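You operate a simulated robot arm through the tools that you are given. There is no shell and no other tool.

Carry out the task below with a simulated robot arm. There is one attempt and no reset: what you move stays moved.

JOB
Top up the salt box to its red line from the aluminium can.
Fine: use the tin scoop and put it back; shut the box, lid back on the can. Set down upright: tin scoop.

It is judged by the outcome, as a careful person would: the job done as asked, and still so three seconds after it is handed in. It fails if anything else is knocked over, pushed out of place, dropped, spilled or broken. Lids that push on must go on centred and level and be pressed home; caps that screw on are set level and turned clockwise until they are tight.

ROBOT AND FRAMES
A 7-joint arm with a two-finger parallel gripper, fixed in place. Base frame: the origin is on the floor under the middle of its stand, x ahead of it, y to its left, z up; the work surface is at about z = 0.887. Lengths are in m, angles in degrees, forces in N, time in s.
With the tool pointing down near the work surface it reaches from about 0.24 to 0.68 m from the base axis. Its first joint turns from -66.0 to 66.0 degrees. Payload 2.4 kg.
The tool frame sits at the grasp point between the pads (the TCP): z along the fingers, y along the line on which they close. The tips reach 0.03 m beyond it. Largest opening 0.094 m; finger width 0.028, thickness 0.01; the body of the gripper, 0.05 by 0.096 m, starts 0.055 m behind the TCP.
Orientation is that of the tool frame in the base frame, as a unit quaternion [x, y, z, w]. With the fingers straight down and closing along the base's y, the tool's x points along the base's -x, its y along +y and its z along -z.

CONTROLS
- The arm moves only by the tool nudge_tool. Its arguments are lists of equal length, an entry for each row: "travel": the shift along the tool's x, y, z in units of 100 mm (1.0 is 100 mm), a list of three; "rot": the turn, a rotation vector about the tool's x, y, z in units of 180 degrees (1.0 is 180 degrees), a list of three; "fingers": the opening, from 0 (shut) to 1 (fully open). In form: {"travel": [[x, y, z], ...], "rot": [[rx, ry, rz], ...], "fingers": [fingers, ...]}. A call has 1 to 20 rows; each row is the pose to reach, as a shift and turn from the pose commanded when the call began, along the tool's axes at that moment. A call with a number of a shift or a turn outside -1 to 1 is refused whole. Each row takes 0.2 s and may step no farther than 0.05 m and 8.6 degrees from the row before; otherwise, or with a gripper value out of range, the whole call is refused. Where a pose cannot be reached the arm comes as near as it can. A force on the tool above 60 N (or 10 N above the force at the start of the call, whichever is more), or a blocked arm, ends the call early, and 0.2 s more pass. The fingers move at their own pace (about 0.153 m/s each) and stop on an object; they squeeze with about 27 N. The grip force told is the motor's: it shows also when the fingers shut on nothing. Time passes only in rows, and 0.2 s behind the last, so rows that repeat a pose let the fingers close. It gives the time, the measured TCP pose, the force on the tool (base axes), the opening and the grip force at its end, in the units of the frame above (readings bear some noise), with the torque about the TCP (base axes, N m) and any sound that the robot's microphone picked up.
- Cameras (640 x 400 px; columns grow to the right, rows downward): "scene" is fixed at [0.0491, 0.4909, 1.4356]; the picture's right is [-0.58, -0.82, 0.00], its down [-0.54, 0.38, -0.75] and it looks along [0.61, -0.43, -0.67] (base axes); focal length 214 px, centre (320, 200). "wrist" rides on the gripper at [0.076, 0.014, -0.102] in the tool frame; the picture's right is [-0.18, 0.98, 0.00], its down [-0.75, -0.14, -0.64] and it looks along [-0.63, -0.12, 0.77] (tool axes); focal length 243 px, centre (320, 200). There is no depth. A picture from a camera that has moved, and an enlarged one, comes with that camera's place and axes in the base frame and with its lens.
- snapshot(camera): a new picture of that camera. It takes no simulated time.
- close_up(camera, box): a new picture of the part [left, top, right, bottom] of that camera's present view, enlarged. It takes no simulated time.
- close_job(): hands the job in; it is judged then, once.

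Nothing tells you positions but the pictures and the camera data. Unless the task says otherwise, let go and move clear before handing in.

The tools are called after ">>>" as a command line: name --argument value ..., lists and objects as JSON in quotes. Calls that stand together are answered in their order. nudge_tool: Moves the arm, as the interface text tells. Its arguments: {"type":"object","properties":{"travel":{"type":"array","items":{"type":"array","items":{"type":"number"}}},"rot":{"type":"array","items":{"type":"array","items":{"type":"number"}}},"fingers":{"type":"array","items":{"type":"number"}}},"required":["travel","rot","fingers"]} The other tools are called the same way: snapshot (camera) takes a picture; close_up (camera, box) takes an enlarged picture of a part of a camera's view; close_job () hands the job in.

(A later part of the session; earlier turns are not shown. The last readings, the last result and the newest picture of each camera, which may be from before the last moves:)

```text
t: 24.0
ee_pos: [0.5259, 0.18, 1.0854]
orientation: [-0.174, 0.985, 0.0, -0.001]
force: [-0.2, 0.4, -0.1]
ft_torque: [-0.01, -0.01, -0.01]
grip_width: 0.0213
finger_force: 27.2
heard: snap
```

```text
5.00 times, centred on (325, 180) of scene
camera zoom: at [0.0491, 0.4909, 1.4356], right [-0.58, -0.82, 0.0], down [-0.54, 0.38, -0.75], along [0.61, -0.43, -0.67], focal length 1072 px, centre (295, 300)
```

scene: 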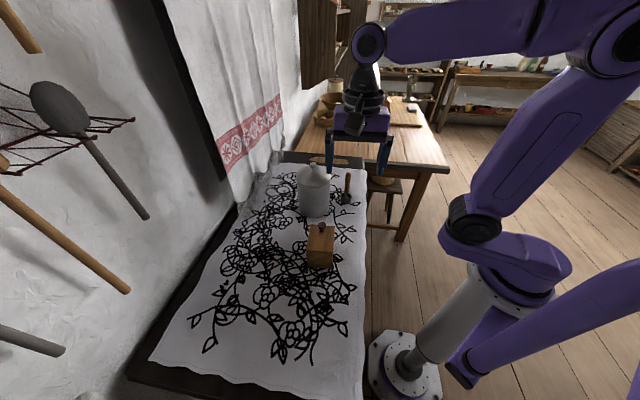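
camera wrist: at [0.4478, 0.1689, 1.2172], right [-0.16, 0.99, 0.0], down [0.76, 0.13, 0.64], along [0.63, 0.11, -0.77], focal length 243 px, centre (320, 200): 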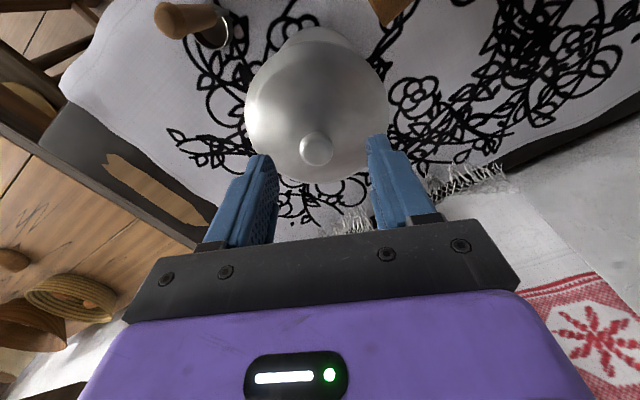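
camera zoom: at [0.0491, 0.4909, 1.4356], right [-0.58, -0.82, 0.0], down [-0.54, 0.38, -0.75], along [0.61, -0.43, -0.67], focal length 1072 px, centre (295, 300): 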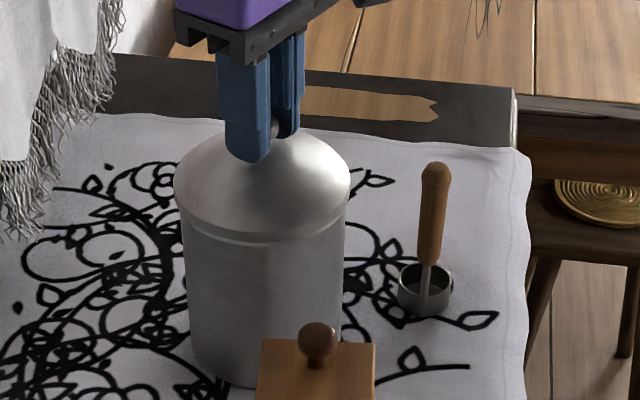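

I'm holding the can lid's knob and heard a snap. I'll lift a little and check.

>>> nudge_tool --travel '[[0, 0, -0.05], [0, 0, -0.1], [0, 0, -0.15], [0, 0, -0.2]]' --rot '[[0, 0, 0], [0, 0, 0], [0, 0, 0], [0, 0, 0]]' --fingers '[0.1, 0.1, 0.1, 0.1]'

>>> close_up --camera "scene" --box '[280, 140, 370, 220]'

```text
t: 25.0
ee_pos: [0.5253, 0.1785, 1.1055]
orientation: [-0.173, 0.985, 0.0, 0.0]
force: [-0.2, 0.7, -0.2]
ft_torque: [0.02, 0.0, 0.0]
grip_width: 0.0216
finger_force: 27.1
```

```text
5.00 times, centred on (325, 180) of scene
camera zoom: at [0.0491, 0.4909, 1.4356], right [-0.58, -0.82, 0.0], down [-0.54, 0.38, -0.75], along [0.61, -0.43, -0.67], focal length 1072 px, centre (295, 300)
```

zoom: 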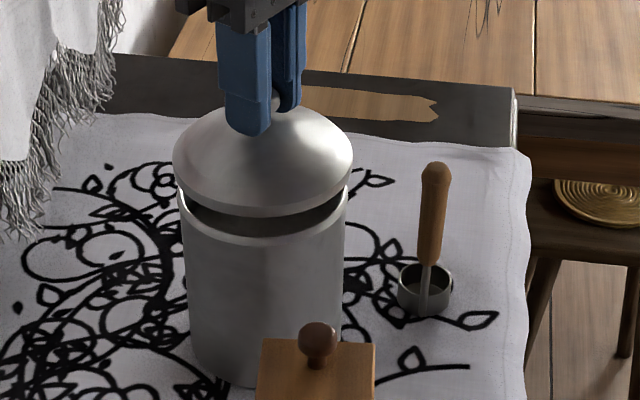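

The lid came off cleanly and is light. I'll carry it to the free spot behind, around (0.49, 0.36).

>>> nudge_tool --travel '[[0, 0, -0.25], [0, 0, -0.5], [0, 0, -0.75], [-0.03, 0.2, -0.75], [-0.065, 0.4, -0.75], [-0.1, 0.6, -0.75], [-0.125, 0.8, -0.75], [-0.145, 0.91, -0.75]]' --rot '[[0, 0, 0], [0, 0, 0], [0, 0, 0], [0, 0, 0], [0, 0, 0], [0, 0, 0], [0, 0, 0], [0, 0, 0]]' --fingers '[0.1, 0.1, 0.1, 0.1, 0.1, 0.1, 0.1, 0.1]'

>>> close_up --camera "scene" --box '[220, 100, 400, 240]'

```text
t: 26.8
ee_pos: [0.5086, 0.27, 1.1808]
orientation: [-0.175, 0.985, 0.0, 0.0]
force: [0.2, -0.2, -0.4]
ft_torque: [-0.01, 0.02, 0.01]
grip_width: 0.0214
finger_force: 27.2
```

```text
2.86 times, centred on (310, 170) of scene
camera zoom: at [0.0491, 0.4909, 1.4356], right [-0.58, -0.82, 0.0], down [-0.54, 0.38, -0.75], along [0.61, -0.43, -0.67], focal length 613 px, centre (349, 286)
```

zoom: 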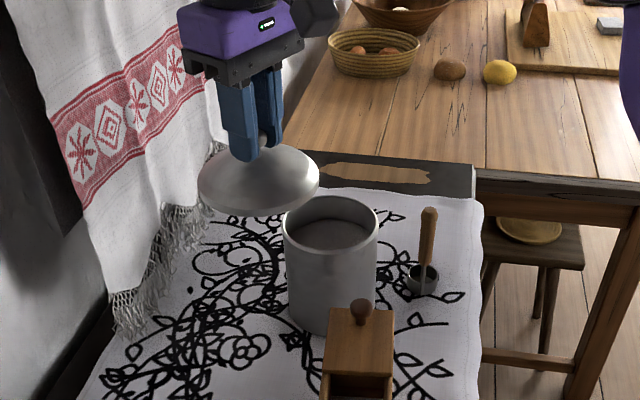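

The can is open and well filled. I'll continue to the spot behind and lower the lid.

>>> nudge_tool --travel '[[-0.03, 0.2, 0], [-0.065, 0.4, 0], [-0.1, 0.6, 0], [-0.125, 0.8, 0], [-0.145, 0.91, 0], [-0.145, 0.91, 0.25], [-0.145, 0.91, 0.5], [-0.145, 0.91, 0.75], [-0.145, 0.91, 1.0]]' --rot '[[0, 0, 0], [0, 0, 0], [0, 0, 0], [0, 0, 0], [0, 0, 0], [0, 0, 0], [0, 0, 0], [0, 0, 0], [0, 0, 0]]' --fingers '[0.1, 0.1, 0.1, 0.1, 0.1, 0.1, 0.1, 0.1, 0.1]'

>>> close_up --camera "scene" --box '[220, 120, 400, 240]'

>>> snapshot --camera "wrist"

```text
t: 28.8
ee_pos: [0.4919, 0.361, 1.0777]
orientation: [-0.173, 0.985, 0.0, 0.0]
force: [-0.2, 0.0, -0.2]
ft_torque: [0.01, -0.01, 0.03]
grip_width: 0.0216
finger_force: 26.8
```

```text
3.33 times, centred on (310, 180) of scene
camera zoom: at [0.0491, 0.4909, 1.4356], right [-0.58, -0.82, 0.0], down [-0.54, 0.38, -0.75], along [0.61, -0.43, -0.67], focal length 715 px, centre (353, 267)
```

zoom: 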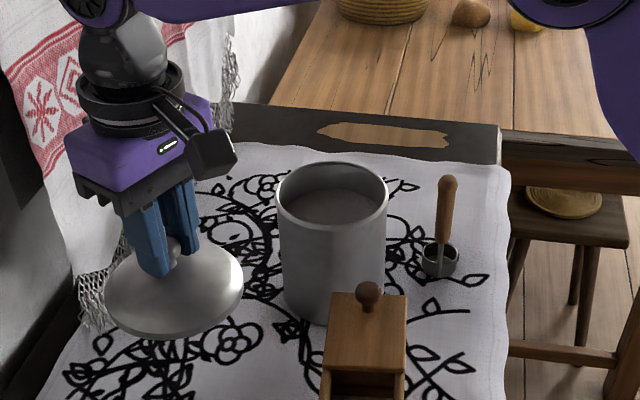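

```text
taken
camera wrist: at [0.4155, 0.3482, 1.1797], right [-0.16, 0.99, 0.0], down [0.76, 0.13, 0.64], along [0.63, 0.1, -0.77], focal length 243 px, centre (320, 200)
```

wrist: 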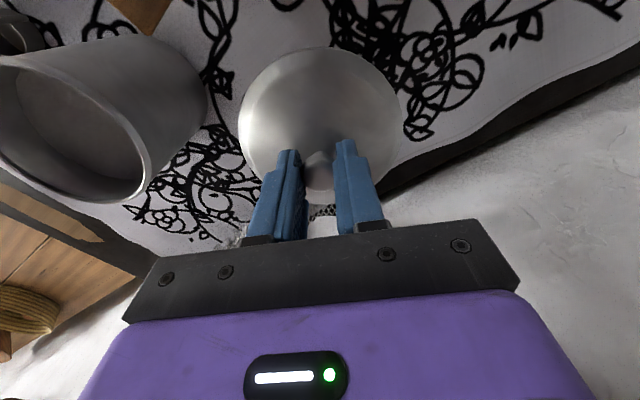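

>>> nudge_tool --travel '[[0, 0, 0.25], [0, 0, 0.5], [0, 0, 0.75], [0, 0, 1.0]]' --rot '[[0, 0, 0], [0, 0, 0], [0, 0, 0], [0, 0, 0]]' --fingers '[0.1, 0.1, 0.1, 0.1]'

>>> close_up --camera "scene" --box '[220, 140, 340, 240]'

```text
t: 29.8
ee_pos: [0.4924, 0.36, 0.9782]
orientation: [-0.174, 0.985, 0.0, 0.0]
force: [-0.4, 0.2, -1.4]
ft_torque: [0.03, 0.02, 0.01]
grip_width: 0.021
finger_force: 27.3
```

```text
4.00 times, centred on (280, 190) of scene
camera zoom: at [0.0491, 0.4909, 1.4356], right [-0.58, -0.82, 0.0], down [-0.54, 0.38, -0.75], along [0.61, -0.43, -0.67], focal length 858 px, centre (480, 240)
```

zoom: 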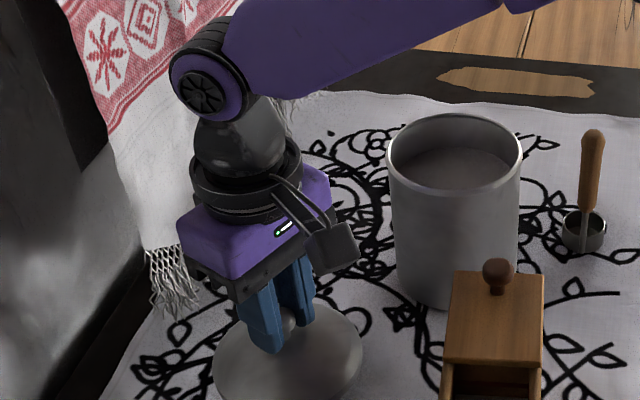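

>>> nudge_tool --travel '[[0, 0, 0.05], [0, 0, 0.09], [0, 0, 0.13], [0, 0, 0.16]]' --rot '[[0, 0, 0], [0, 0, 0], [0, 0, 0], [0, 0, 0]]' --fingers '[0.1, 0.1, 0.1, 0.1]'

```text
t: 30.8
ee_pos: [0.4915, 0.3616, 0.9625]
orientation: [-0.174, 0.985, 0.0, 0.0]
force: [1.0, -0.2, -1.2]
ft_torque: [0.02, -0.01, 0.0]
grip_width: 0.0214
finger_force: 27.2
```

>>> nudge_tool --travel '[[0, 0, 0.02], [0, 0, 0.04], [0, 0, 0.06]]' --rot '[[0, 0, 0], [0, 0, 0], [0, 0, 0]]' --fingers '[0.1, 0.1, 0.1]'

>>> close_up --camera "scene" --box '[240, 200, 340, 280]'

```text
t: 31.6
ee_pos: [0.4908, 0.3594, 0.9571]
orientation: [-0.173, 0.985, 0.0, -0.001]
force: [0.7, 0.7, -0.5]
ft_torque: [-0.03, -0.01, 0.02]
grip_width: 0.0213
finger_force: 27.2
```

```text
5.00 times, centred on (290, 240) of scene
camera zoom: at [0.0491, 0.4909, 1.4356], right [-0.58, -0.82, 0.0], down [-0.54, 0.38, -0.75], along [0.61, -0.43, -0.67], focal length 1072 px, centre (470, 0)
```

zoom: 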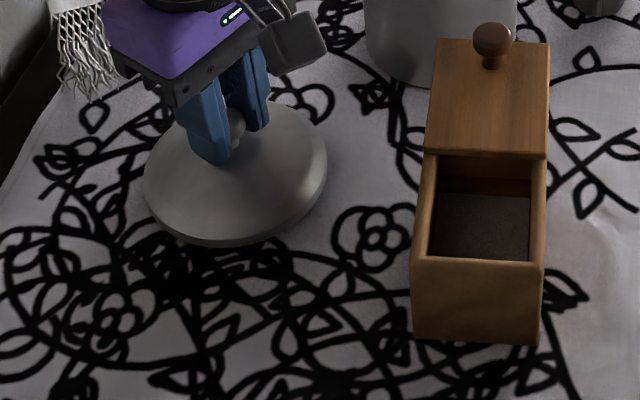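

>>> nudge_tool --travel '[[0, 0, 0.02], [0, 0, 0.03], [0, 0, 0.04]]' --rot '[[0, 0, 0], [0, 0, 0], [0, 0, 0]]' --fingers '[0.1, 0.1, 0.1]'

```text
t: 32.4
ee_pos: [0.4905, 0.3599, 0.9533]
orientation: [-0.174, 0.985, 0.0, 0.0]
force: [0.3, 0.3, -0.7]
ft_torque: [-0.02, -0.02, -0.02]
grip_width: 0.0216
finger_force: 26.9
```

>>> nudge_tool --travel '[[0, 0, 0.015], [0, 0, 0.03], [0, 0, 0.03]]' --rot '[[0, 0, 0], [0, 0, 0], [0, 0, 0]]' --fingers '[0.1, 0.1, 0.1]'

>>> close_up --camera "scene" --box '[240, 200, 340, 280]'

```text
t: 33.2
ee_pos: [0.491, 0.3614, 0.9514]
orientation: [-0.174, 0.985, 0.0, -0.001]
force: [-0.8, 0.0, 2.6]
ft_torque: [-0.03, 0.04, 0.05]
grip_width: 0.0213
finger_force: 27.1
```

```text
5.00 times, centred on (290, 240) of scene
camera zoom: at [0.049, 0.4909, 1.4356], right [-0.58, -0.82, 0.0], down [-0.54, 0.38, -0.75], along [0.61, -0.43, -0.67], focal length 1072 px, centre (470, 0)
```

zoom: 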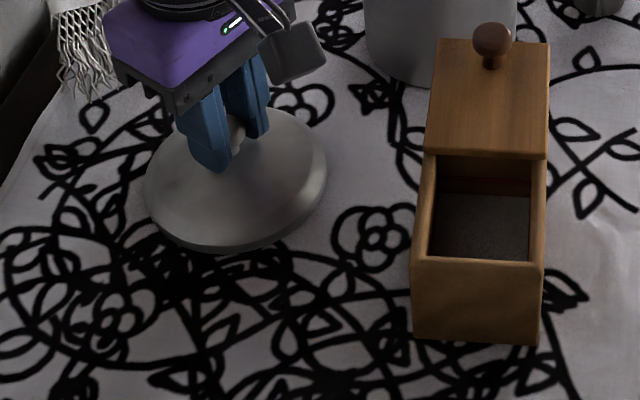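

The lid is resting on the cloth. I'll release it and rise.

>>> nudge_tool --travel '[[0, 0, 0], [0, 0, 0], [0, 0, 0], [0, 0, -0.15], [0, 0, -0.4], [0, 0, -0.7], [0, 0, -1.0]]' --rot '[[0, 0, 0], [0, 0, 0], [0, 0, 0], [0, 0, 0], [0, 0, 0], [0, 0, 0], [0, 0, 0]]' --fingers '[0.3, 0.5, 0.6, 0.6, 0.6, 0.6, 0.6]'

>>> close_up --camera "scene" --box '[240, 140, 400, 280]'

```text
t: 34.8
ee_pos: [0.4923, 0.3613, 1.0494]
orientation: [-0.174, 0.985, 0.0, 0.0]
force: [0.8, 0.3, 0.8]
ft_torque: [-0.01, -0.01, -0.01]
grip_width: 0.0562
finger_force: 0.0
```

```text
2.86 times, centred on (320, 210) of scene
camera zoom: at [0.0491, 0.4909, 1.4356], right [-0.58, -0.82, 0.0], down [-0.54, 0.38, -0.75], along [0.61, -0.43, -0.67], focal length 613 px, centre (320, 171)
```

zoom: 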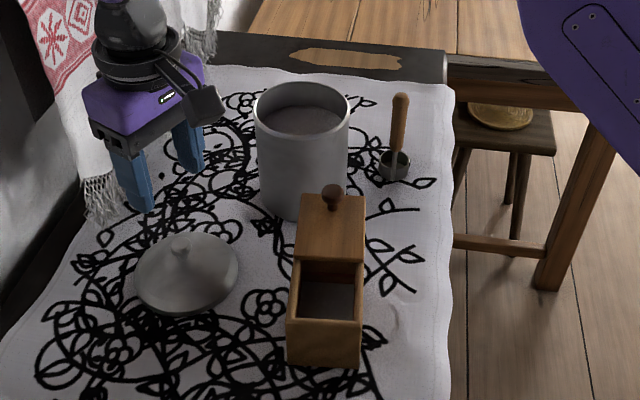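

The can lid is set down safely. Next is the scoop: I'll rise and travel over to it, turning the wrist so I can look at it from above.

>>> nudge_tool --travel '[[0, 0, -0.4], [0, 0, -0.8], [0, 0, -1.0], [0.09, -0.22, -1.0], [0.18, -0.45, -1.0], [0.28, -0.68, -1.0], [0.37, -0.9, -1.0]]' --rot '[[0, 0, 0], [0, 0, 0], [0, 0, 0], [0, 0, 0], [0, 0, 0], [0, 0, 0], [0, 0, 0]]' --fingers '[0.6, 0.6, 0.6, 0.6, 0.6, 0.6, 0.6]'

>>> nudge_tool --travel '[[0.09, -0.22, 0], [0.18, -0.45, 0], [0.28, -0.68, 0], [0.37, -0.9, 0]]' --rot '[[0, 0, -0.0375], [0, 0, -0.075], [0, 0, -0.1125], [0, 0, -0.15]]' --fingers '[0.6, 0.6, 0.6, 0.6]'

>>> snapshot --camera "wrist"

```text
t: 36.4
ee_pos: [0.4857, 0.2596, 1.1512]
orientation: [-0.174, 0.985, 0.0, 0.0]
force: [0.0, -0.3, 0.4]
ft_torque: [-0.02, -0.03, -0.02]
grip_width: 0.0562
finger_force: 0.2
```

```text
t: 37.4
ee_pos: [0.4818, 0.1647, 1.1506]
orientation: [-0.399, 0.917, 0.0, 0.0]
force: [-0.2, 0.0, -0.4]
ft_torque: [0.02, 0.0, 0.03]
grip_width: 0.0565
finger_force: 0.0
```

```text
taken
camera wrist: at [0.4188, 0.1186, 1.2524], right [-0.6, 0.8, 0.0], down [0.62, 0.46, 0.64], along [0.52, 0.38, -0.77], focal length 243 px, centre (320, 200)
```

wrist: 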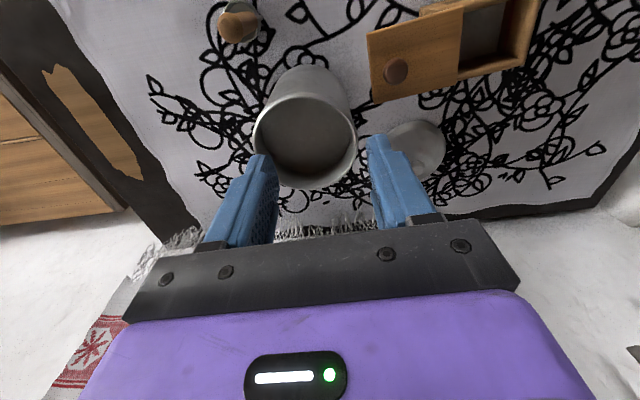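

>>> close_up --camera "wrist" --box '[420, 0, 550, 100]'

>>> close_up --camera "wrist" --box '[190, 0, 370, 200]'

>>> close_up --camera "scene" --box '[285, 155, 395, 225]'

```text
4.00 times, centred on (485, 50) of wrist
camera zoom: at [0.4188, 0.1186, 1.2524], right [-0.6, 0.8, 0.0], down [0.62, 0.46, 0.64], along [0.52, 0.38, -0.77], focal length 970 px, centre (-340, 800)
```

zoom: 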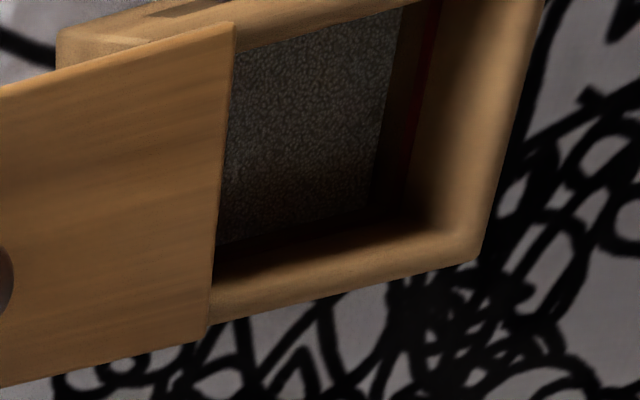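

```text
2.00 times, centred on (280, 100) of wrist
camera zoom: at [0.4188, 0.1186, 1.2524], right [-0.6, 0.8, 0.0], down [0.62, 0.46, 0.64], along [0.52, 0.38, -0.77], focal length 485 px, centre (400, 400)
```

zoom: 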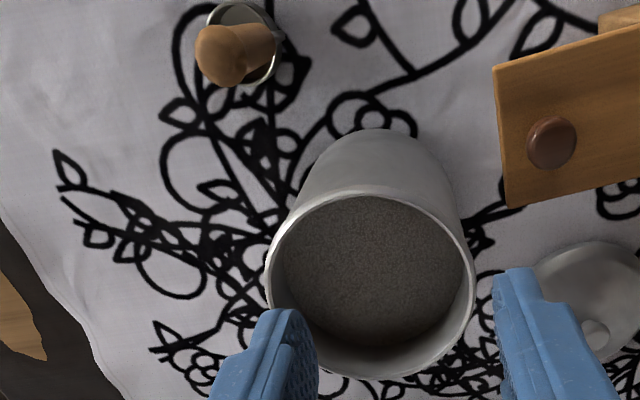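

```text
5.71 times, centred on (340, 190) of scene
camera zoom: at [0.0491, 0.4909, 1.4356], right [-0.58, -0.82, 0.0], down [-0.54, 0.38, -0.75], along [0.61, -0.43, -0.67], focal length 1226 px, centre (206, 257)
```

zoom: 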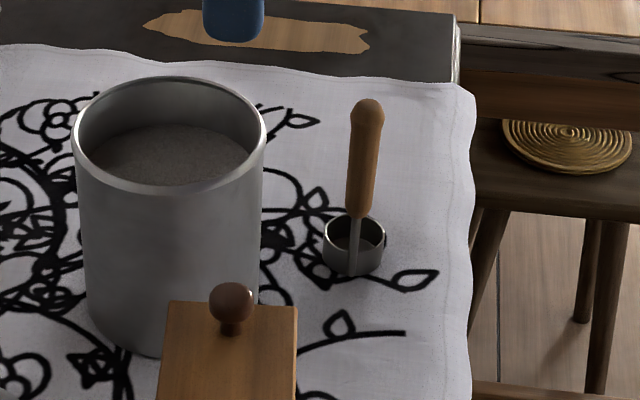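

The salt in the can is about 35 mm below its rim. Now I'll move over the scoop handle at about (0.477, 0.072).

>>> nudge_tool --travel '[[0.24, -0.2, 0], [0.48, -0.4, 0], [0.71, -0.595, 0], [0.71, -0.595, 0.3]]' --rot '[[0, 0, 0], [0, 0, 0], [0, 0, 0], [0, 0, 0]]' --fingers '[0.6, 0.6, 0.6, 0.6]'

>>> snapshot --camera "wrist"

>>> close_up --camera "wrist" --box '[260, 60, 380, 180]'

>>> close_up --camera "scene" --box '[315, 145, 385, 205]'

```text
t: 38.4
ee_pos: [0.48, 0.073, 1.12]
orientation: [-0.4, 0.917, 0.001, 0.0]
force: [0.3, 0.0, 0.0]
ft_torque: [-0.02, 0.03, 0.0]
grip_width: 0.0565
finger_force: 0.0
```

```text
taken
camera wrist: at [0.4161, 0.0266, 1.2226], right [-0.59, 0.8, 0.0], down [0.62, 0.46, 0.64], along [0.52, 0.38, -0.77], focal length 243 px, centre (320, 200)
```

wrist: 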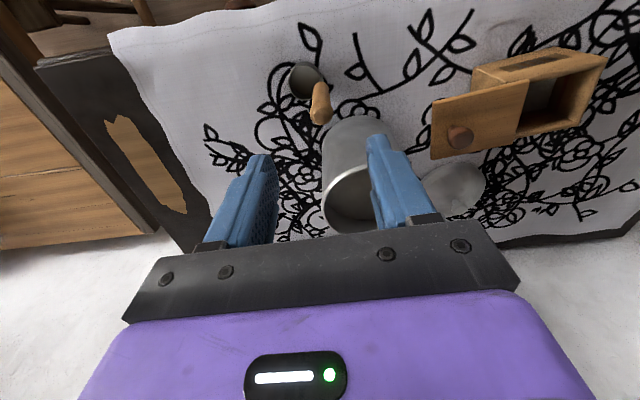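

```text
3.33 times, centred on (320, 120) of wrist
camera zoom: at [0.4161, 0.0266, 1.2226], right [-0.59, 0.8, 0.0], down [0.62, 0.46, 0.64], along [0.52, 0.38, -0.77], focal length 809 px, centre (320, 467)
```

zoom: 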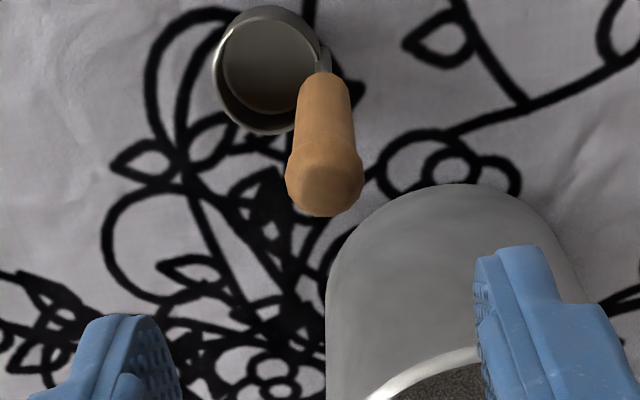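

```text
6.67 times, centred on (350, 175) of scene
camera zoom: at [0.0491, 0.4909, 1.4356], right [-0.58, -0.82, 0.0], down [-0.54, 0.38, -0.75], along [0.61, -0.43, -0.67], focal length 1430 px, centre (120, 367)
```

zoom: 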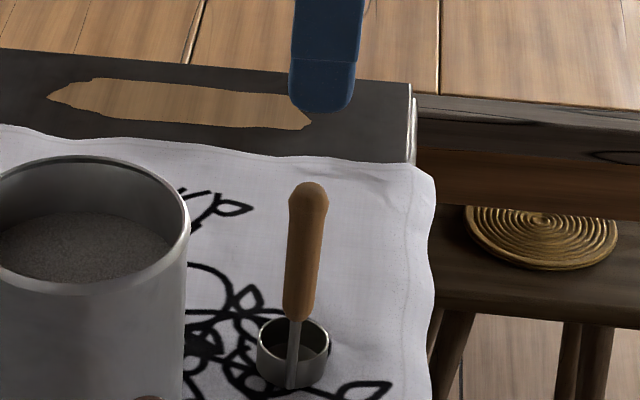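

The gripper axis is lined up with the handle within about 1 mm. I'll go down around the wooden handle.

>>> nudge_tool --travel '[[0, 0.013, 0.25], [0, 0.013, 0.5], [0, 0.013, 0.75], [0, 0.013, 1.0]]' --rot '[[0, 0, 0], [0, 0, 0], [0, 0, 0], [0, 0, 0]]' --fingers '[0.6, 0.6, 0.6, 0.6]'

>>> nudge_tool --travel '[[0, 0, 0.15], [0, 0, 0.3], [0, 0, 0.3], [0, 0, 0.3], [0, 0, 0.3], [0, 0, 0.3]]' --rot '[[0, 0, 0], [0, 0, 0], [0, 0, 0], [0, 0, 0], [0, 0, 0], [0, 0, 0]]' --fingers '[0.6, 0.6, 0.45, 0.3, 0.1, 0.1]'

>>> close_up --camera "scene" --box '[315, 145, 385, 205]'

>>> snapshot --camera "wrist"

```text
t: 39.4
ee_pos: [0.4776, 0.0743, 1.0206]
orientation: [-0.399, 0.917, 0.0, 0.001]
force: [-0.5, -0.1, -0.3]
ft_torque: [-0.02, 0.01, 0.0]
grip_width: 0.0562
finger_force: 0.1
```

```text
t: 40.8
ee_pos: [0.4774, 0.0746, 0.9884]
orientation: [-0.399, 0.917, 0.001, 0.0]
force: [-1.3, 1.1, 0.3]
ft_torque: [0.09, 0.08, 0.0]
grip_width: 0.0171
finger_force: 27.5
```

```text
6.67 times, centred on (350, 175) of scene
camera zoom: at [0.0491, 0.4909, 1.4356], right [-0.58, -0.82, 0.0], down [-0.54, 0.38, -0.75], along [0.61, -0.43, -0.67], focal length 1430 px, centre (120, 367)
```

zoom: 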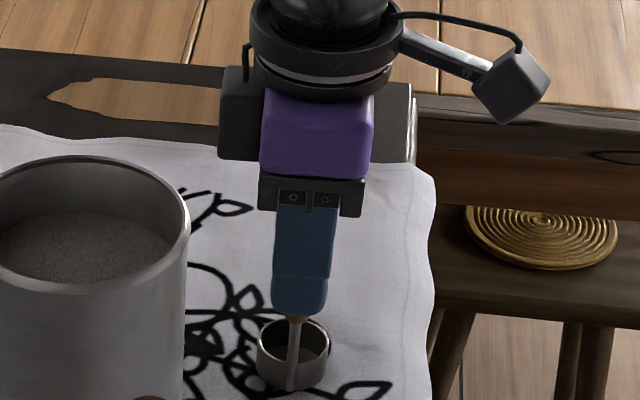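

```text
taken
camera wrist: at [0.4136, 0.0287, 1.0906], right [-0.59, 0.8, 0.0], down [0.62, 0.46, 0.64], along [0.52, 0.38, -0.77], focal length 243 px, centre (320, 200)
```

wrist: 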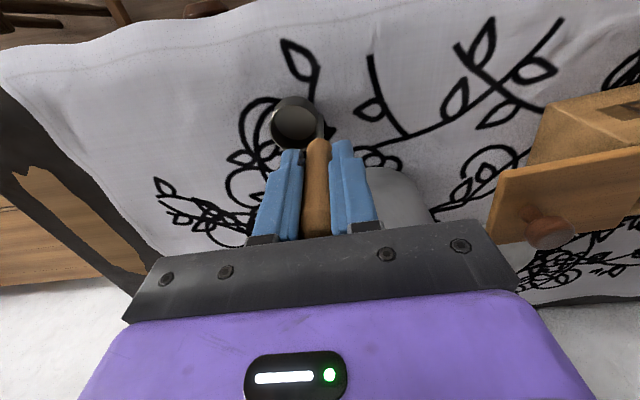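

I have the scoop. I'll lift it clear and turn it to the pouring orientation, then rehearse the pour with the scoop empty before taking any salt.

>>> nudge_tool --travel '[[0, 0, -0.1], [0, 0, -0.25], [0, 0, -0.5], [0, 0, -0.75], [0, 0, -1.0]]' --rot '[[0, 0, 0], [0, 0, 0], [0, 0, 0], [0, 0, 0], [0, 0, 0]]' --fingers '[0.1, 0.1, 0.1, 0.1, 0.1]'

>>> nudge_tool --travel '[[0, 0, -0.25], [0, 0, -0.5], [0, 0, -0.75], [0, 0, -1.0], [0, 0, -1.0], [0, 0, -1.0]]' --rot '[[0, 0, 0.0435], [0, 0, 0.087], [0, 0, 0.1305], [0, 0, 0.174], [0, 0, 0.2175], [0, 0, 0.261]]' --fingers '[0.1, 0.1, 0.1, 0.1, 0.1, 0.1]'

>>> snapshot --camera "wrist"

>>> snapshot --camera "scene"

```text
t: 42.0
ee_pos: [0.474, 0.0747, 1.0901]
orientation: [-0.399, 0.917, 0.001, 0.0]
force: [-1.0, -0.1, -0.4]
ft_torque: [0.03, -0.01, 0.02]
grip_width: 0.0171
finger_force: 26.9
```

```text
t: 43.4
ee_pos: [0.4783, 0.0736, 1.1904]
orientation: [0.001, 1.0, 0.0, 0.0]
force: [-0.8, -0.2, -0.6]
ft_torque: [0.01, 0.0, 0.01]
grip_width: 0.017
finger_force: 27.3
```

```text
taken
camera wrist: at [0.4008, 0.0885, 1.2923], right [0.19, 0.98, 0.0], down [0.75, -0.14, 0.64], along [0.63, -0.12, -0.77], focal length 243 px, centre (320, 200)
```

wrist: 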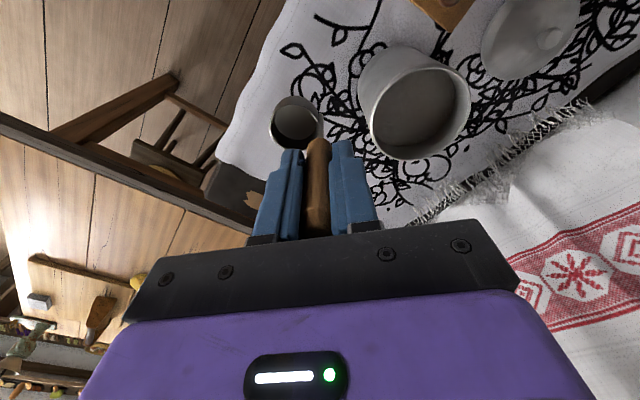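

```text
taken
```

scene: 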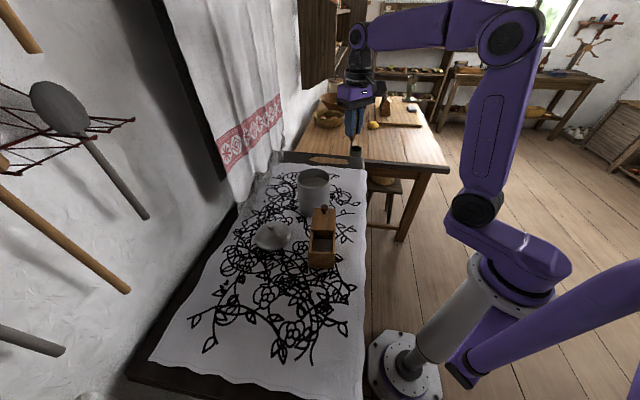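

>>> nudge_tool --travel '[[0.2, 0.2, 0], [0.4, 0.4, 0], [0.6, 0.6, 0], [0.8, 0.8, 0], [1.0, 1.0, 0]]' --rot '[[0, 0, 0], [0, 0, 0], [0, 0, 0], [0, 0, 0], [0, 0, 0]]' --fingers '[0.1, 0.1, 0.1, 0.1, 0.1]'

>>> nudge_tool --travel '[[0.1, 0.25, 0], [0.2, 0.5, 0], [0.3, 0.75, 0], [0.405, 1.0, 0]]' --rot '[[0, 0, 0], [0, 0, 0], [0, 0, 0], [0, 0, 0]]' --fingers '[0.1, 0.1, 0.1, 0.1]'

>>> nudge_tool --travel '[[0, 0.22, 0], [0, 0.446, 0]]' --rot '[[0, 0, 0], [0, 0, 0]]' --fingers '[0.1, 0.1]'

>>> snapshot --camera "wrist"

>>> close_up --camera "scene" --box '[240, 130, 420, 290]'

```text
t: 44.6
ee_pos: [0.3768, 0.1745, 1.19]
orientation: [0.0, 1.0, 0.0, 0.0]
force: [1.3, 0.4, -1.1]
ft_torque: [0.04, 0.04, 0.0]
grip_width: 0.0169
finger_force: 26.8
```

```text
t: 45.6
ee_pos: [0.3365, 0.2763, 1.1898]
orientation: [0.0, 1.0, 0.0, 0.0]
force: [0.2, 0.6, -0.3]
ft_torque: [-0.04, 0.06, 0.01]
grip_width: 0.0171
finger_force: 27.1
```

```text
t: 46.2
ee_pos: [0.3386, 0.3225, 1.1903]
orientation: [0.0, 1.0, -0.001, -0.001]
force: [0.3, -0.2, -0.8]
ft_torque: [0.01, 0.02, 0.01]
grip_width: 0.0171
finger_force: 26.9
```

```text
taken
camera wrist: at [0.2606, 0.3356, 1.2927], right [0.18, 0.98, 0.0], down [0.75, -0.14, 0.64], along [0.63, -0.12, -0.77], focal length 243 px, centre (320, 200)
```

wrist: 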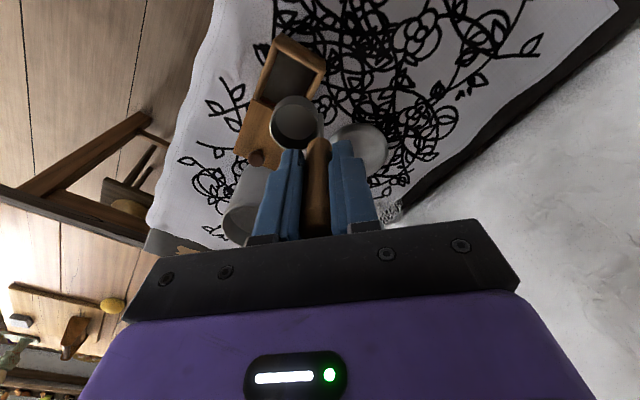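

```text
2.50 times, centred on (330, 210) of scene
camera zoom: at [0.0491, 0.4909, 1.4356], right [-0.58, -0.82, 0.0], down [-0.54, 0.38, -0.75], along [0.61, -0.43, -0.67], focal length 536 px, centre (295, 175)
```

zoom: 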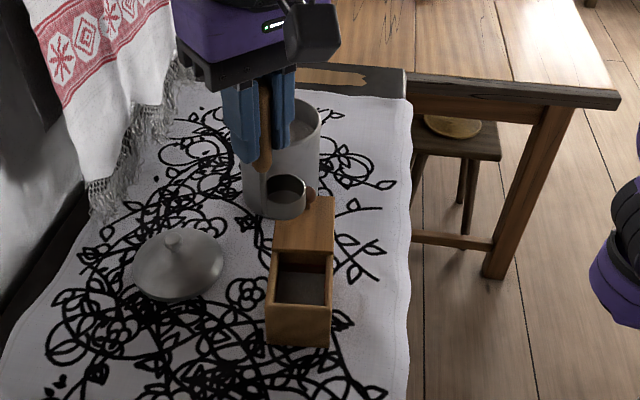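

Rehearsing the tilt now with the scoop empty: I'll rotate about its pouring lip in two steps.

>>> nudge_tool --travel '[[0, -0.1124, -0.0467], [0, -0.2301, -0.0773], [0, -0.3509, -0.0911], [0, -0.4726, -0.0881], [0, -0.5927, -0.0682], [0, -0.7086, -0.0317], [0, -0.8185, 0.0205]]' --rot '[[-0.0444, 0, 0], [-0.0889, 0, 0], [-0.1333, 0, 0], [-0.1778, 0, 0], [-0.2222, 0, 0], [-0.2667, 0, 0], [-0.3111, 0, 0]]' --fingers '[0.1, 0.1, 0.1, 0.1, 0.1, 0.1, 0.1]'

>>> close_up --camera "scene" --box '[240, 130, 420, 290]'

```text
t: 47.8
ee_pos: [0.337, 0.2347, 1.1883]
orientation: [0.0, 0.882, 0.47, 0.0]
force: [0.4, 0.5, -1.9]
ft_torque: [-0.05, 0.01, 0.02]
grip_width: 0.0171
finger_force: 26.9
```

```text
2.50 times, centred on (330, 210) of scene
camera zoom: at [0.0491, 0.4909, 1.4356], right [-0.58, -0.82, 0.0], down [-0.54, 0.38, -0.75], along [0.61, -0.43, -0.67], focal length 536 px, centre (295, 175)
```

zoom: 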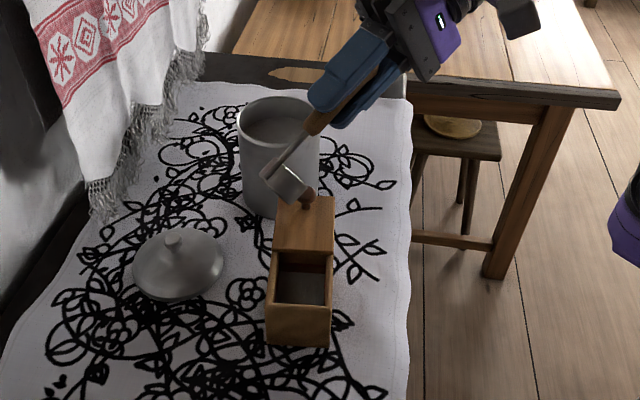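

>>> nudge_tool --travel '[[0, -0.1124, -0.0467], [0, -0.2301, -0.0773], [0, -0.3509, -0.0911], [0, -0.4726, -0.0881], [0, -0.5927, -0.0682], [0, -0.7086, -0.0317], [0, -0.8185, 0.0205]]' --rot '[[-0.0444, 0, 0], [-0.0889, 0, 0], [-0.1333, 0, 0], [-0.1778, 0, 0], [-0.2222, 0, 0], [-0.2667, 0, 0], [-0.3111, 0, 0]]' --fingers '[0.1, 0.1, 0.1, 0.1, 0.1, 0.1, 0.1]'

>>> close_up --camera "scene" --box '[240, 130, 420, 290]'

>>> snapshot --camera "wrist"

>>> snapshot --camera "scene"

```text
t: 49.4
ee_pos: [0.3378, 0.1917, 1.1175]
orientation: [0.001, 0.559, 0.829, 0.001]
force: [-0.4, 0.7, -0.5]
ft_torque: [-0.06, -0.03, -0.01]
grip_width: 0.017
finger_force: 27.0
```

```text
2.50 times, centred on (330, 210) of scene
camera zoom: at [0.0491, 0.4909, 1.4356], right [-0.58, -0.82, 0.0], down [-0.54, 0.38, -0.75], along [0.61, -0.43, -0.67], focal length 536 px, centre (295, 175)
```

zoom: 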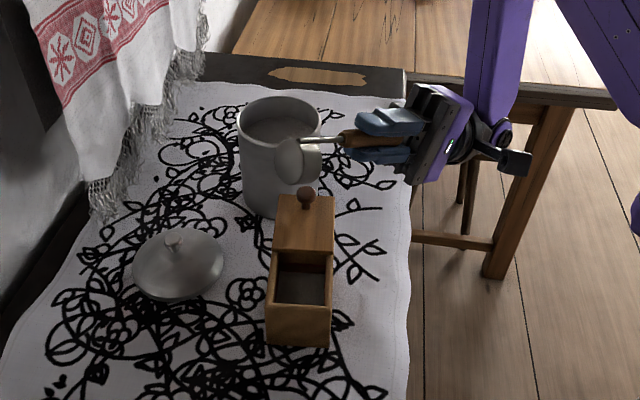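

```text
taken
camera wrist: at [0.2609, 0.0917, 1.0922], right [0.18, -0.37, 0.91], down [0.75, -0.54, -0.37], along [0.63, 0.75, 0.18], focal length 243 px, centre (320, 200)
```

wrist: 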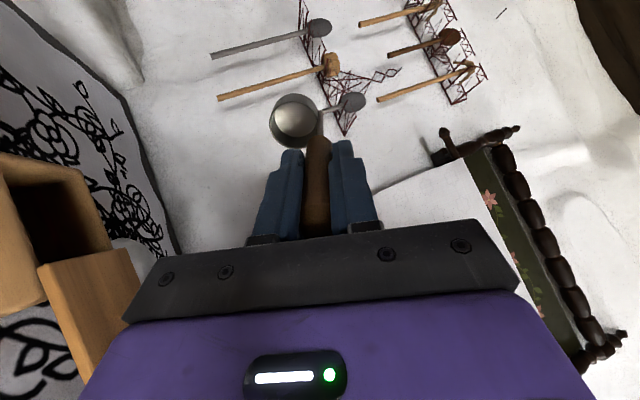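

```text
taken
```

scene: 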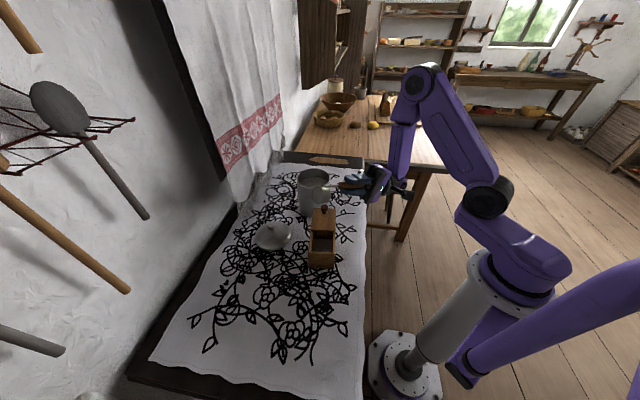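

The rehearsal reaches 112° of tilt, with the lip right above the opening. I'll return upright and go to the can.

>>> nudge_tool --travel '[[0, 0.1048, 0.0619], [0, 0.1999, 0.1377], [0, 0.2835, 0.2261], [0, 0.354, 0.3253], [0, 0.4101, 0.4332], [0, 0.4506, 0.5479], [0, 0.4747, 0.6671]]' --rot '[[0.0444, 0, 0], [0.0889, 0, 0], [0.1333, 0, 0], [0.1778, 0, 0], [0.2222, 0, 0], [0.2667, 0, 0], [0.3111, 0, 0]]' --fingers '[0.1, 0.1, 0.1, 0.1, 0.1, 0.1, 0.1]'

>>> nudge_tool --travel '[[0, 0.1048, 0.0619], [0, 0.1999, 0.1377], [0, 0.2835, 0.2261], [0, 0.354, 0.3253], [0, 0.4101, 0.4332], [0, 0.4506, 0.5479], [0, 0.4747, 0.6671]]' --rot '[[0.0444, 0, 0], [0.0889, 0, 0], [0.1333, 0, 0], [0.1778, 0, 0], [0.2222, 0, 0], [0.2667, 0, 0], [0.3111, 0, 0]]' --fingers '[0.1, 0.1, 0.1, 0.1, 0.1, 0.1, 0.1]'

>>> snapshot --camera "wrist"

>>> close_up --camera "scene" --box '[300, 225, 350, 275]'

```text
t: 51.0
ee_pos: [0.3374, 0.2375, 1.1877]
orientation: [-0.001, 0.884, 0.468, 0.0]
force: [-0.7, 0.3, -0.8]
ft_torque: [-0.05, 0.0, 0.01]
grip_width: 0.017
finger_force: 27.1
```

```text
t: 52.6
ee_pos: [0.3388, 0.3202, 1.1872]
orientation: [0.0, 1.0, -0.001, 0.001]
force: [-0.4, 0.4, -0.8]
ft_torque: [0.04, 0.0, 0.0]
grip_width: 0.017
finger_force: 26.2
```

```text
taken
camera wrist: at [0.2619, 0.3338, 1.2896], right [0.19, 0.98, 0.0], down [0.75, -0.14, 0.64], along [0.63, -0.12, -0.77], focal length 243 px, centre (320, 200)
```

wrist: 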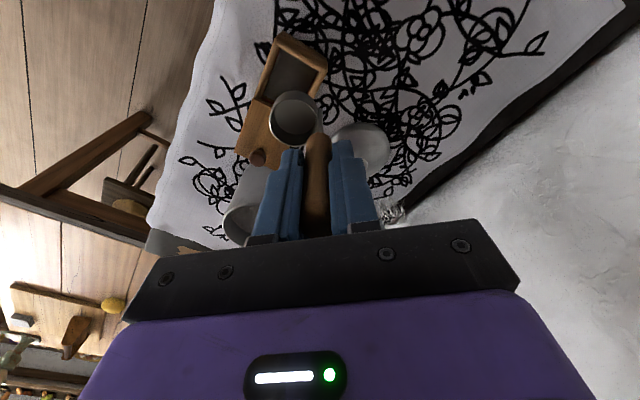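

```text
8.00 times, centred on (325, 250) of scene
camera zoom: at [0.0491, 0.4909, 1.4355], right [-0.58, -0.82, 0.0], down [-0.54, 0.38, -0.75], along [0.61, -0.43, -0.67], focal length 1716 px, centre (280, -200)
```

zoom: 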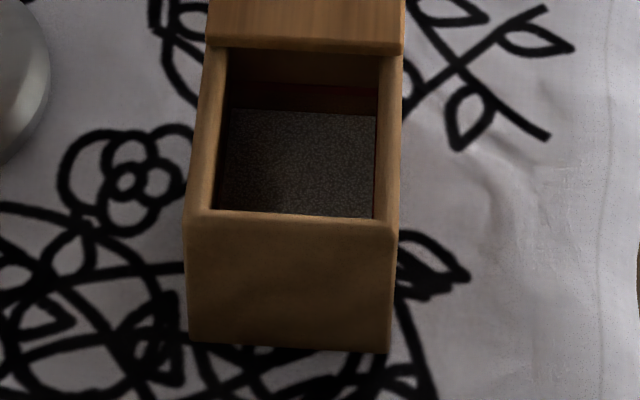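

Now to the can: I'll move above it, tilt the scoop 35°, dip it, sweep forward while levelling, then lift out level.

>>> nudge_tool --travel '[[-0.2, -0.14, 0], [-0.4, -0.28, 0], [-0.6, -0.42, 0], [-0.8, -0.56, 0], [-1.0, -0.7, 0]]' --rot '[[0, 0, 0], [0, 0, 0], [0, 0, 0], [0, 0, 0], [0, 0, 0]]' --fingers '[0.1, 0.1, 0.1, 0.1, 0.1]'

>>> nudge_tool --travel '[[-0.22, -0.15, 0], [-0.44, -0.3, 0], [-0.66, -0.45, 0], [-0.88, -0.6, 0]]' --rot '[[0, 0, 0], [0, 0, 0], [0, 0, 0], [0, 0, 0]]' --fingers '[0.1, 0.1, 0.1, 0.1]'

>>> snapshot --camera "wrist"

>>> close_up --camera "scene" --box '[260, 120, 380, 220]'

```text
t: 53.8
ee_pos: [0.4375, 0.2499, 1.1914]
orientation: [0.0, 1.0, 0.0, 0.0]
force: [1.0, -0.4, -0.9]
ft_torque: [-0.02, 0.0, -0.01]
grip_width: 0.0171
finger_force: 26.9
```

```text
t: 54.8
ee_pos: [0.5265, 0.1909, 1.1905]
orientation: [0.0, 1.0, -0.001, 0.001]
force: [0.9, -1.2, -0.5]
ft_torque: [-0.01, -0.02, -0.01]
grip_width: 0.0173
finger_force: 26.5
```

```text
taken
camera wrist: at [0.4493, 0.2046, 1.2929], right [0.18, 0.98, 0.0], down [0.75, -0.14, 0.64], along [0.63, -0.12, -0.77], focal length 243 px, centre (320, 200)
```

wrist: 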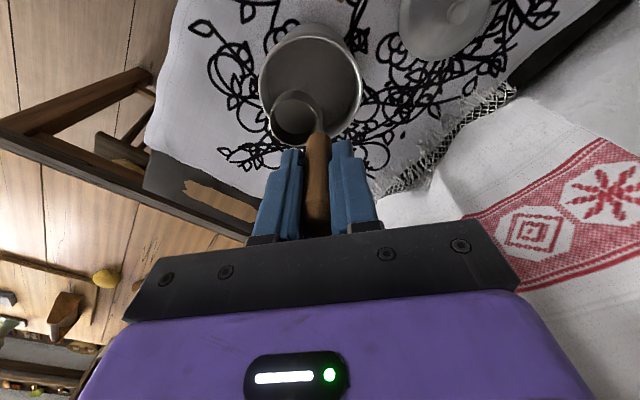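

```text
4.00 times, centred on (320, 170) of scene
camera zoom: at [0.0491, 0.4909, 1.4356], right [-0.58, -0.82, 0.0], down [-0.54, 0.38, -0.75], along [0.61, -0.43, -0.67], focal length 858 px, centre (320, 320)
```

zoom: 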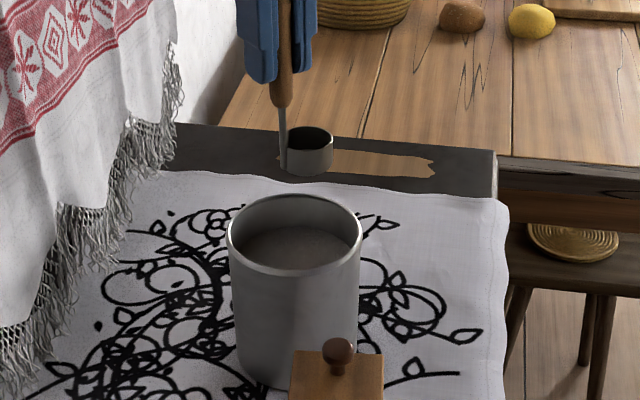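

>>> close_up --camera "wrist" --box '[240, 10, 380, 160]'

>>> close_up --camera "scene" --box '[310, 160, 355, 225]'

```text
2.67 times, centred on (310, 85) of wrist
camera zoom: at [0.4493, 0.2046, 1.2929], right [0.18, 0.98, 0.0], down [0.75, -0.14, 0.64], along [0.63, -0.12, -0.77], focal length 647 px, centre (347, 507)
```

zoom: 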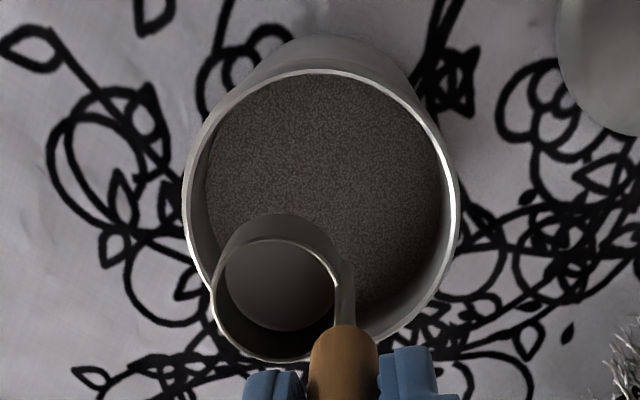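

```text
6.15 times, centred on (332, 192) of scene
camera zoom: at [0.0491, 0.4909, 1.4356], right [-0.58, -0.82, 0.0], down [-0.54, 0.38, -0.75], along [0.61, -0.43, -0.67], focal length 1320 px, centre (243, 246)
```

zoom: 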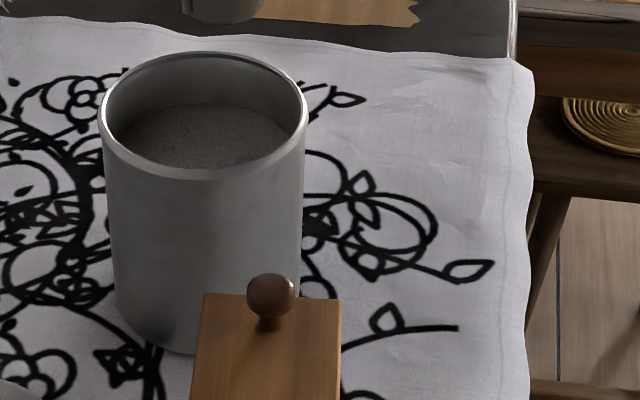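

>>> nudge_tool --travel '[[0, -0.06, 0.08], [0, -0.12, 0.16], [0, -0.18, 0.24], [0, -0.24, 0.32], [0, -0.305, 0.4]]' --rot '[[-0.0389, 0, 0], [-0.0778, 0, 0], [-0.1167, 0, 0], [-0.1556, 0, 0], [-0.1944, 0, 0]]' --fingers '[0.1, 0.1, 0.1, 0.1, 0.1]'

>>> close_up --camera "scene" --box '[260, 120, 380, 220]'

>>> snapshot --camera "wrist"

```text
t: 56.0
ee_pos: [0.5248, 0.159, 1.1506]
orientation: [-0.001, 0.953, 0.302, 0.001]
force: [-0.3, 0.1, -0.5]
ft_torque: [0.07, 0.0, 0.01]
grip_width: 0.017
finger_force: 27.2
```

```text
4.00 times, centred on (320, 170) of scene
camera zoom: at [0.0491, 0.4909, 1.4356], right [-0.58, -0.82, 0.0], down [-0.54, 0.38, -0.75], along [0.61, -0.43, -0.67], focal length 858 px, centre (320, 320)
```

zoom: 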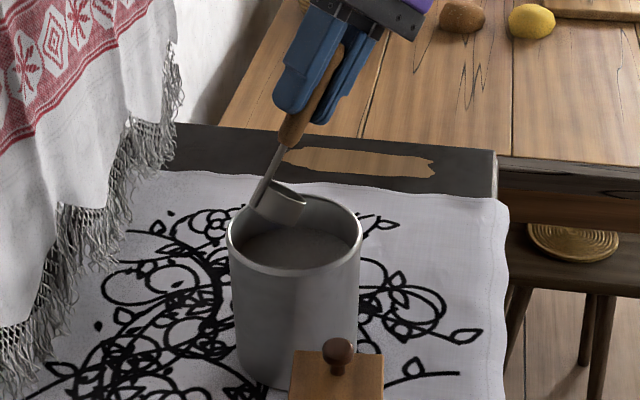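

```text
taken
camera wrist: at [0.4482, 0.1125, 1.2415], right [0.18, 0.8, 0.57], down [0.75, -0.48, 0.45], along [0.63, 0.34, -0.69], focal length 243 px, centre (320, 200)
```

wrist: 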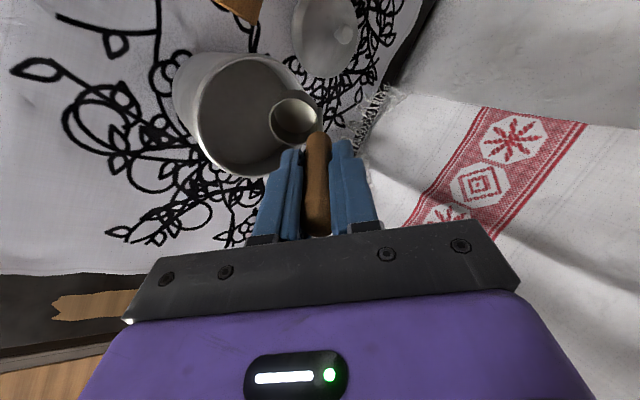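

>>> nudge_tool --travel '[[0, -0.14, 0.2], [0, -0.28, 0.4], [0, -0.37, 0.53], [0, -0.45, 0.64], [0, -0.51, 0.73], [0, -0.566, 0.809]]' --rot '[[0, 0, 0], [0, 0, 0], [0, 0, 0], [0, 0, 0], [0, 0, 0], [0, 0, 0]]' --fingers '[0.1, 0.1, 0.1, 0.1, 0.1, 0.1]'

>>> close_up --camera "scene" --box '[260, 120, 380, 220]'

>>> close_up --camera "wrist" --box '[160, 20, 400, 220]'

```text
t: 57.4
ee_pos: [0.5257, 0.1579, 1.0513]
orientation: [0.0, 0.954, 0.301, 0.001]
force: [-1.1, -0.6, -1.6]
ft_torque: [-0.11, -0.03, 0.0]
grip_width: 0.0168
finger_force: 26.5
```

```text
4.00 times, centred on (320, 170) of scene
camera zoom: at [0.0491, 0.4909, 1.4356], right [-0.58, -0.82, 0.0], down [-0.54, 0.38, -0.75], along [0.61, -0.43, -0.67], focal length 858 px, centre (320, 320)
```

zoom: 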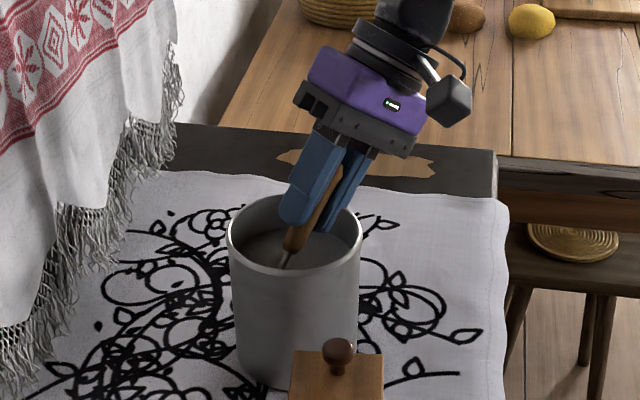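

```text
2.00 times, centred on (280, 120) of wrist
camera zoom: at [0.4477, 0.1115, 1.1429], right [0.18, 0.81, 0.56], down [0.75, -0.48, 0.45], along [0.63, 0.34, -0.7], focal length 485 px, centre (400, 360)
```

zoom: 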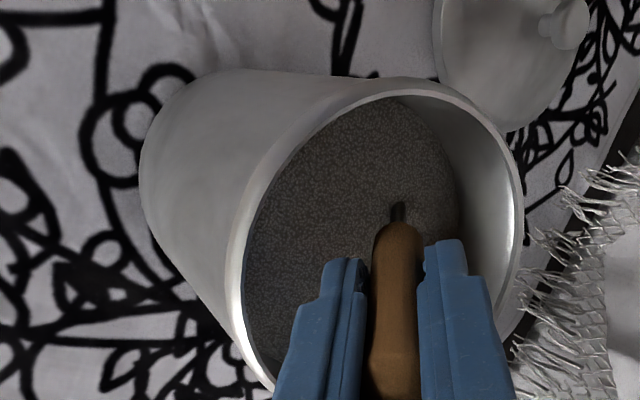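

The scoop is submerged with no resistance. I'll sweep forward while levelling it.

>>> nudge_tool --travel '[[0, 0.058, 0.0266], [0, 0.116, 0.0532], [0, 0.174, 0.0798], [0, 0.232, 0.1064], [0, 0.29, 0.133], [0, 0.29, 0.133]]' --rot '[[0.0389, 0, 0], [0.0778, 0, 0], [0.1167, 0, 0], [0.1556, 0, 0], [0.1944, 0, 0], [0.1944, 0, 0]]' --fingers '[0.1, 0.1, 0.1, 0.1, 0.1, 0.1]'

>>> close_up --camera "scene" --box '[260, 120, 380, 220]'

>>> close_up --camera "wrist" --box '[160, 20, 400, 220]'

```text
t: 58.8
ee_pos: [0.5253, 0.1893, 1.0566]
orientation: [0.0, 1.0, -0.001, 0.0]
force: [-0.2, -1.0, -0.9]
ft_torque: [-0.01, 0.01, -0.04]
grip_width: 0.017
finger_force: 27.3
```

```text
4.00 times, centred on (320, 170) of scene
camera zoom: at [0.0491, 0.4909, 1.4356], right [-0.58, -0.82, 0.0], down [-0.54, 0.38, -0.75], along [0.61, -0.43, -0.67], focal length 858 px, centre (320, 320)
```

zoom: 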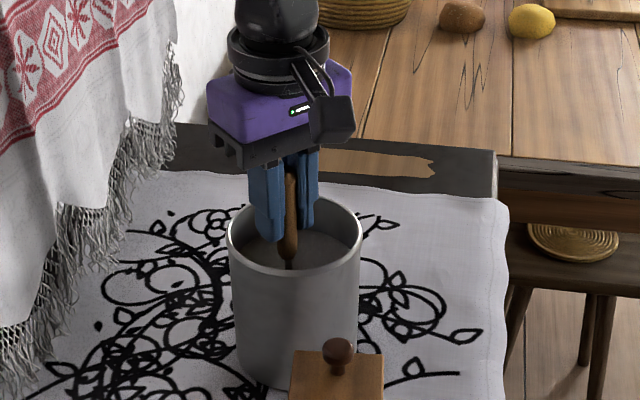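

```text
2.00 times, centred on (280, 120) of wrist
camera zoom: at [0.4478, 0.2049, 1.159], right [0.18, 0.98, 0.0], down [0.75, -0.14, 0.64], along [0.63, -0.12, -0.77], focal length 485 px, centre (400, 360)
```

zoom: 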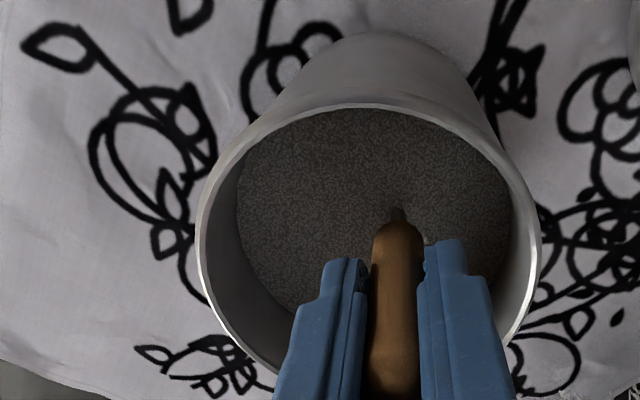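

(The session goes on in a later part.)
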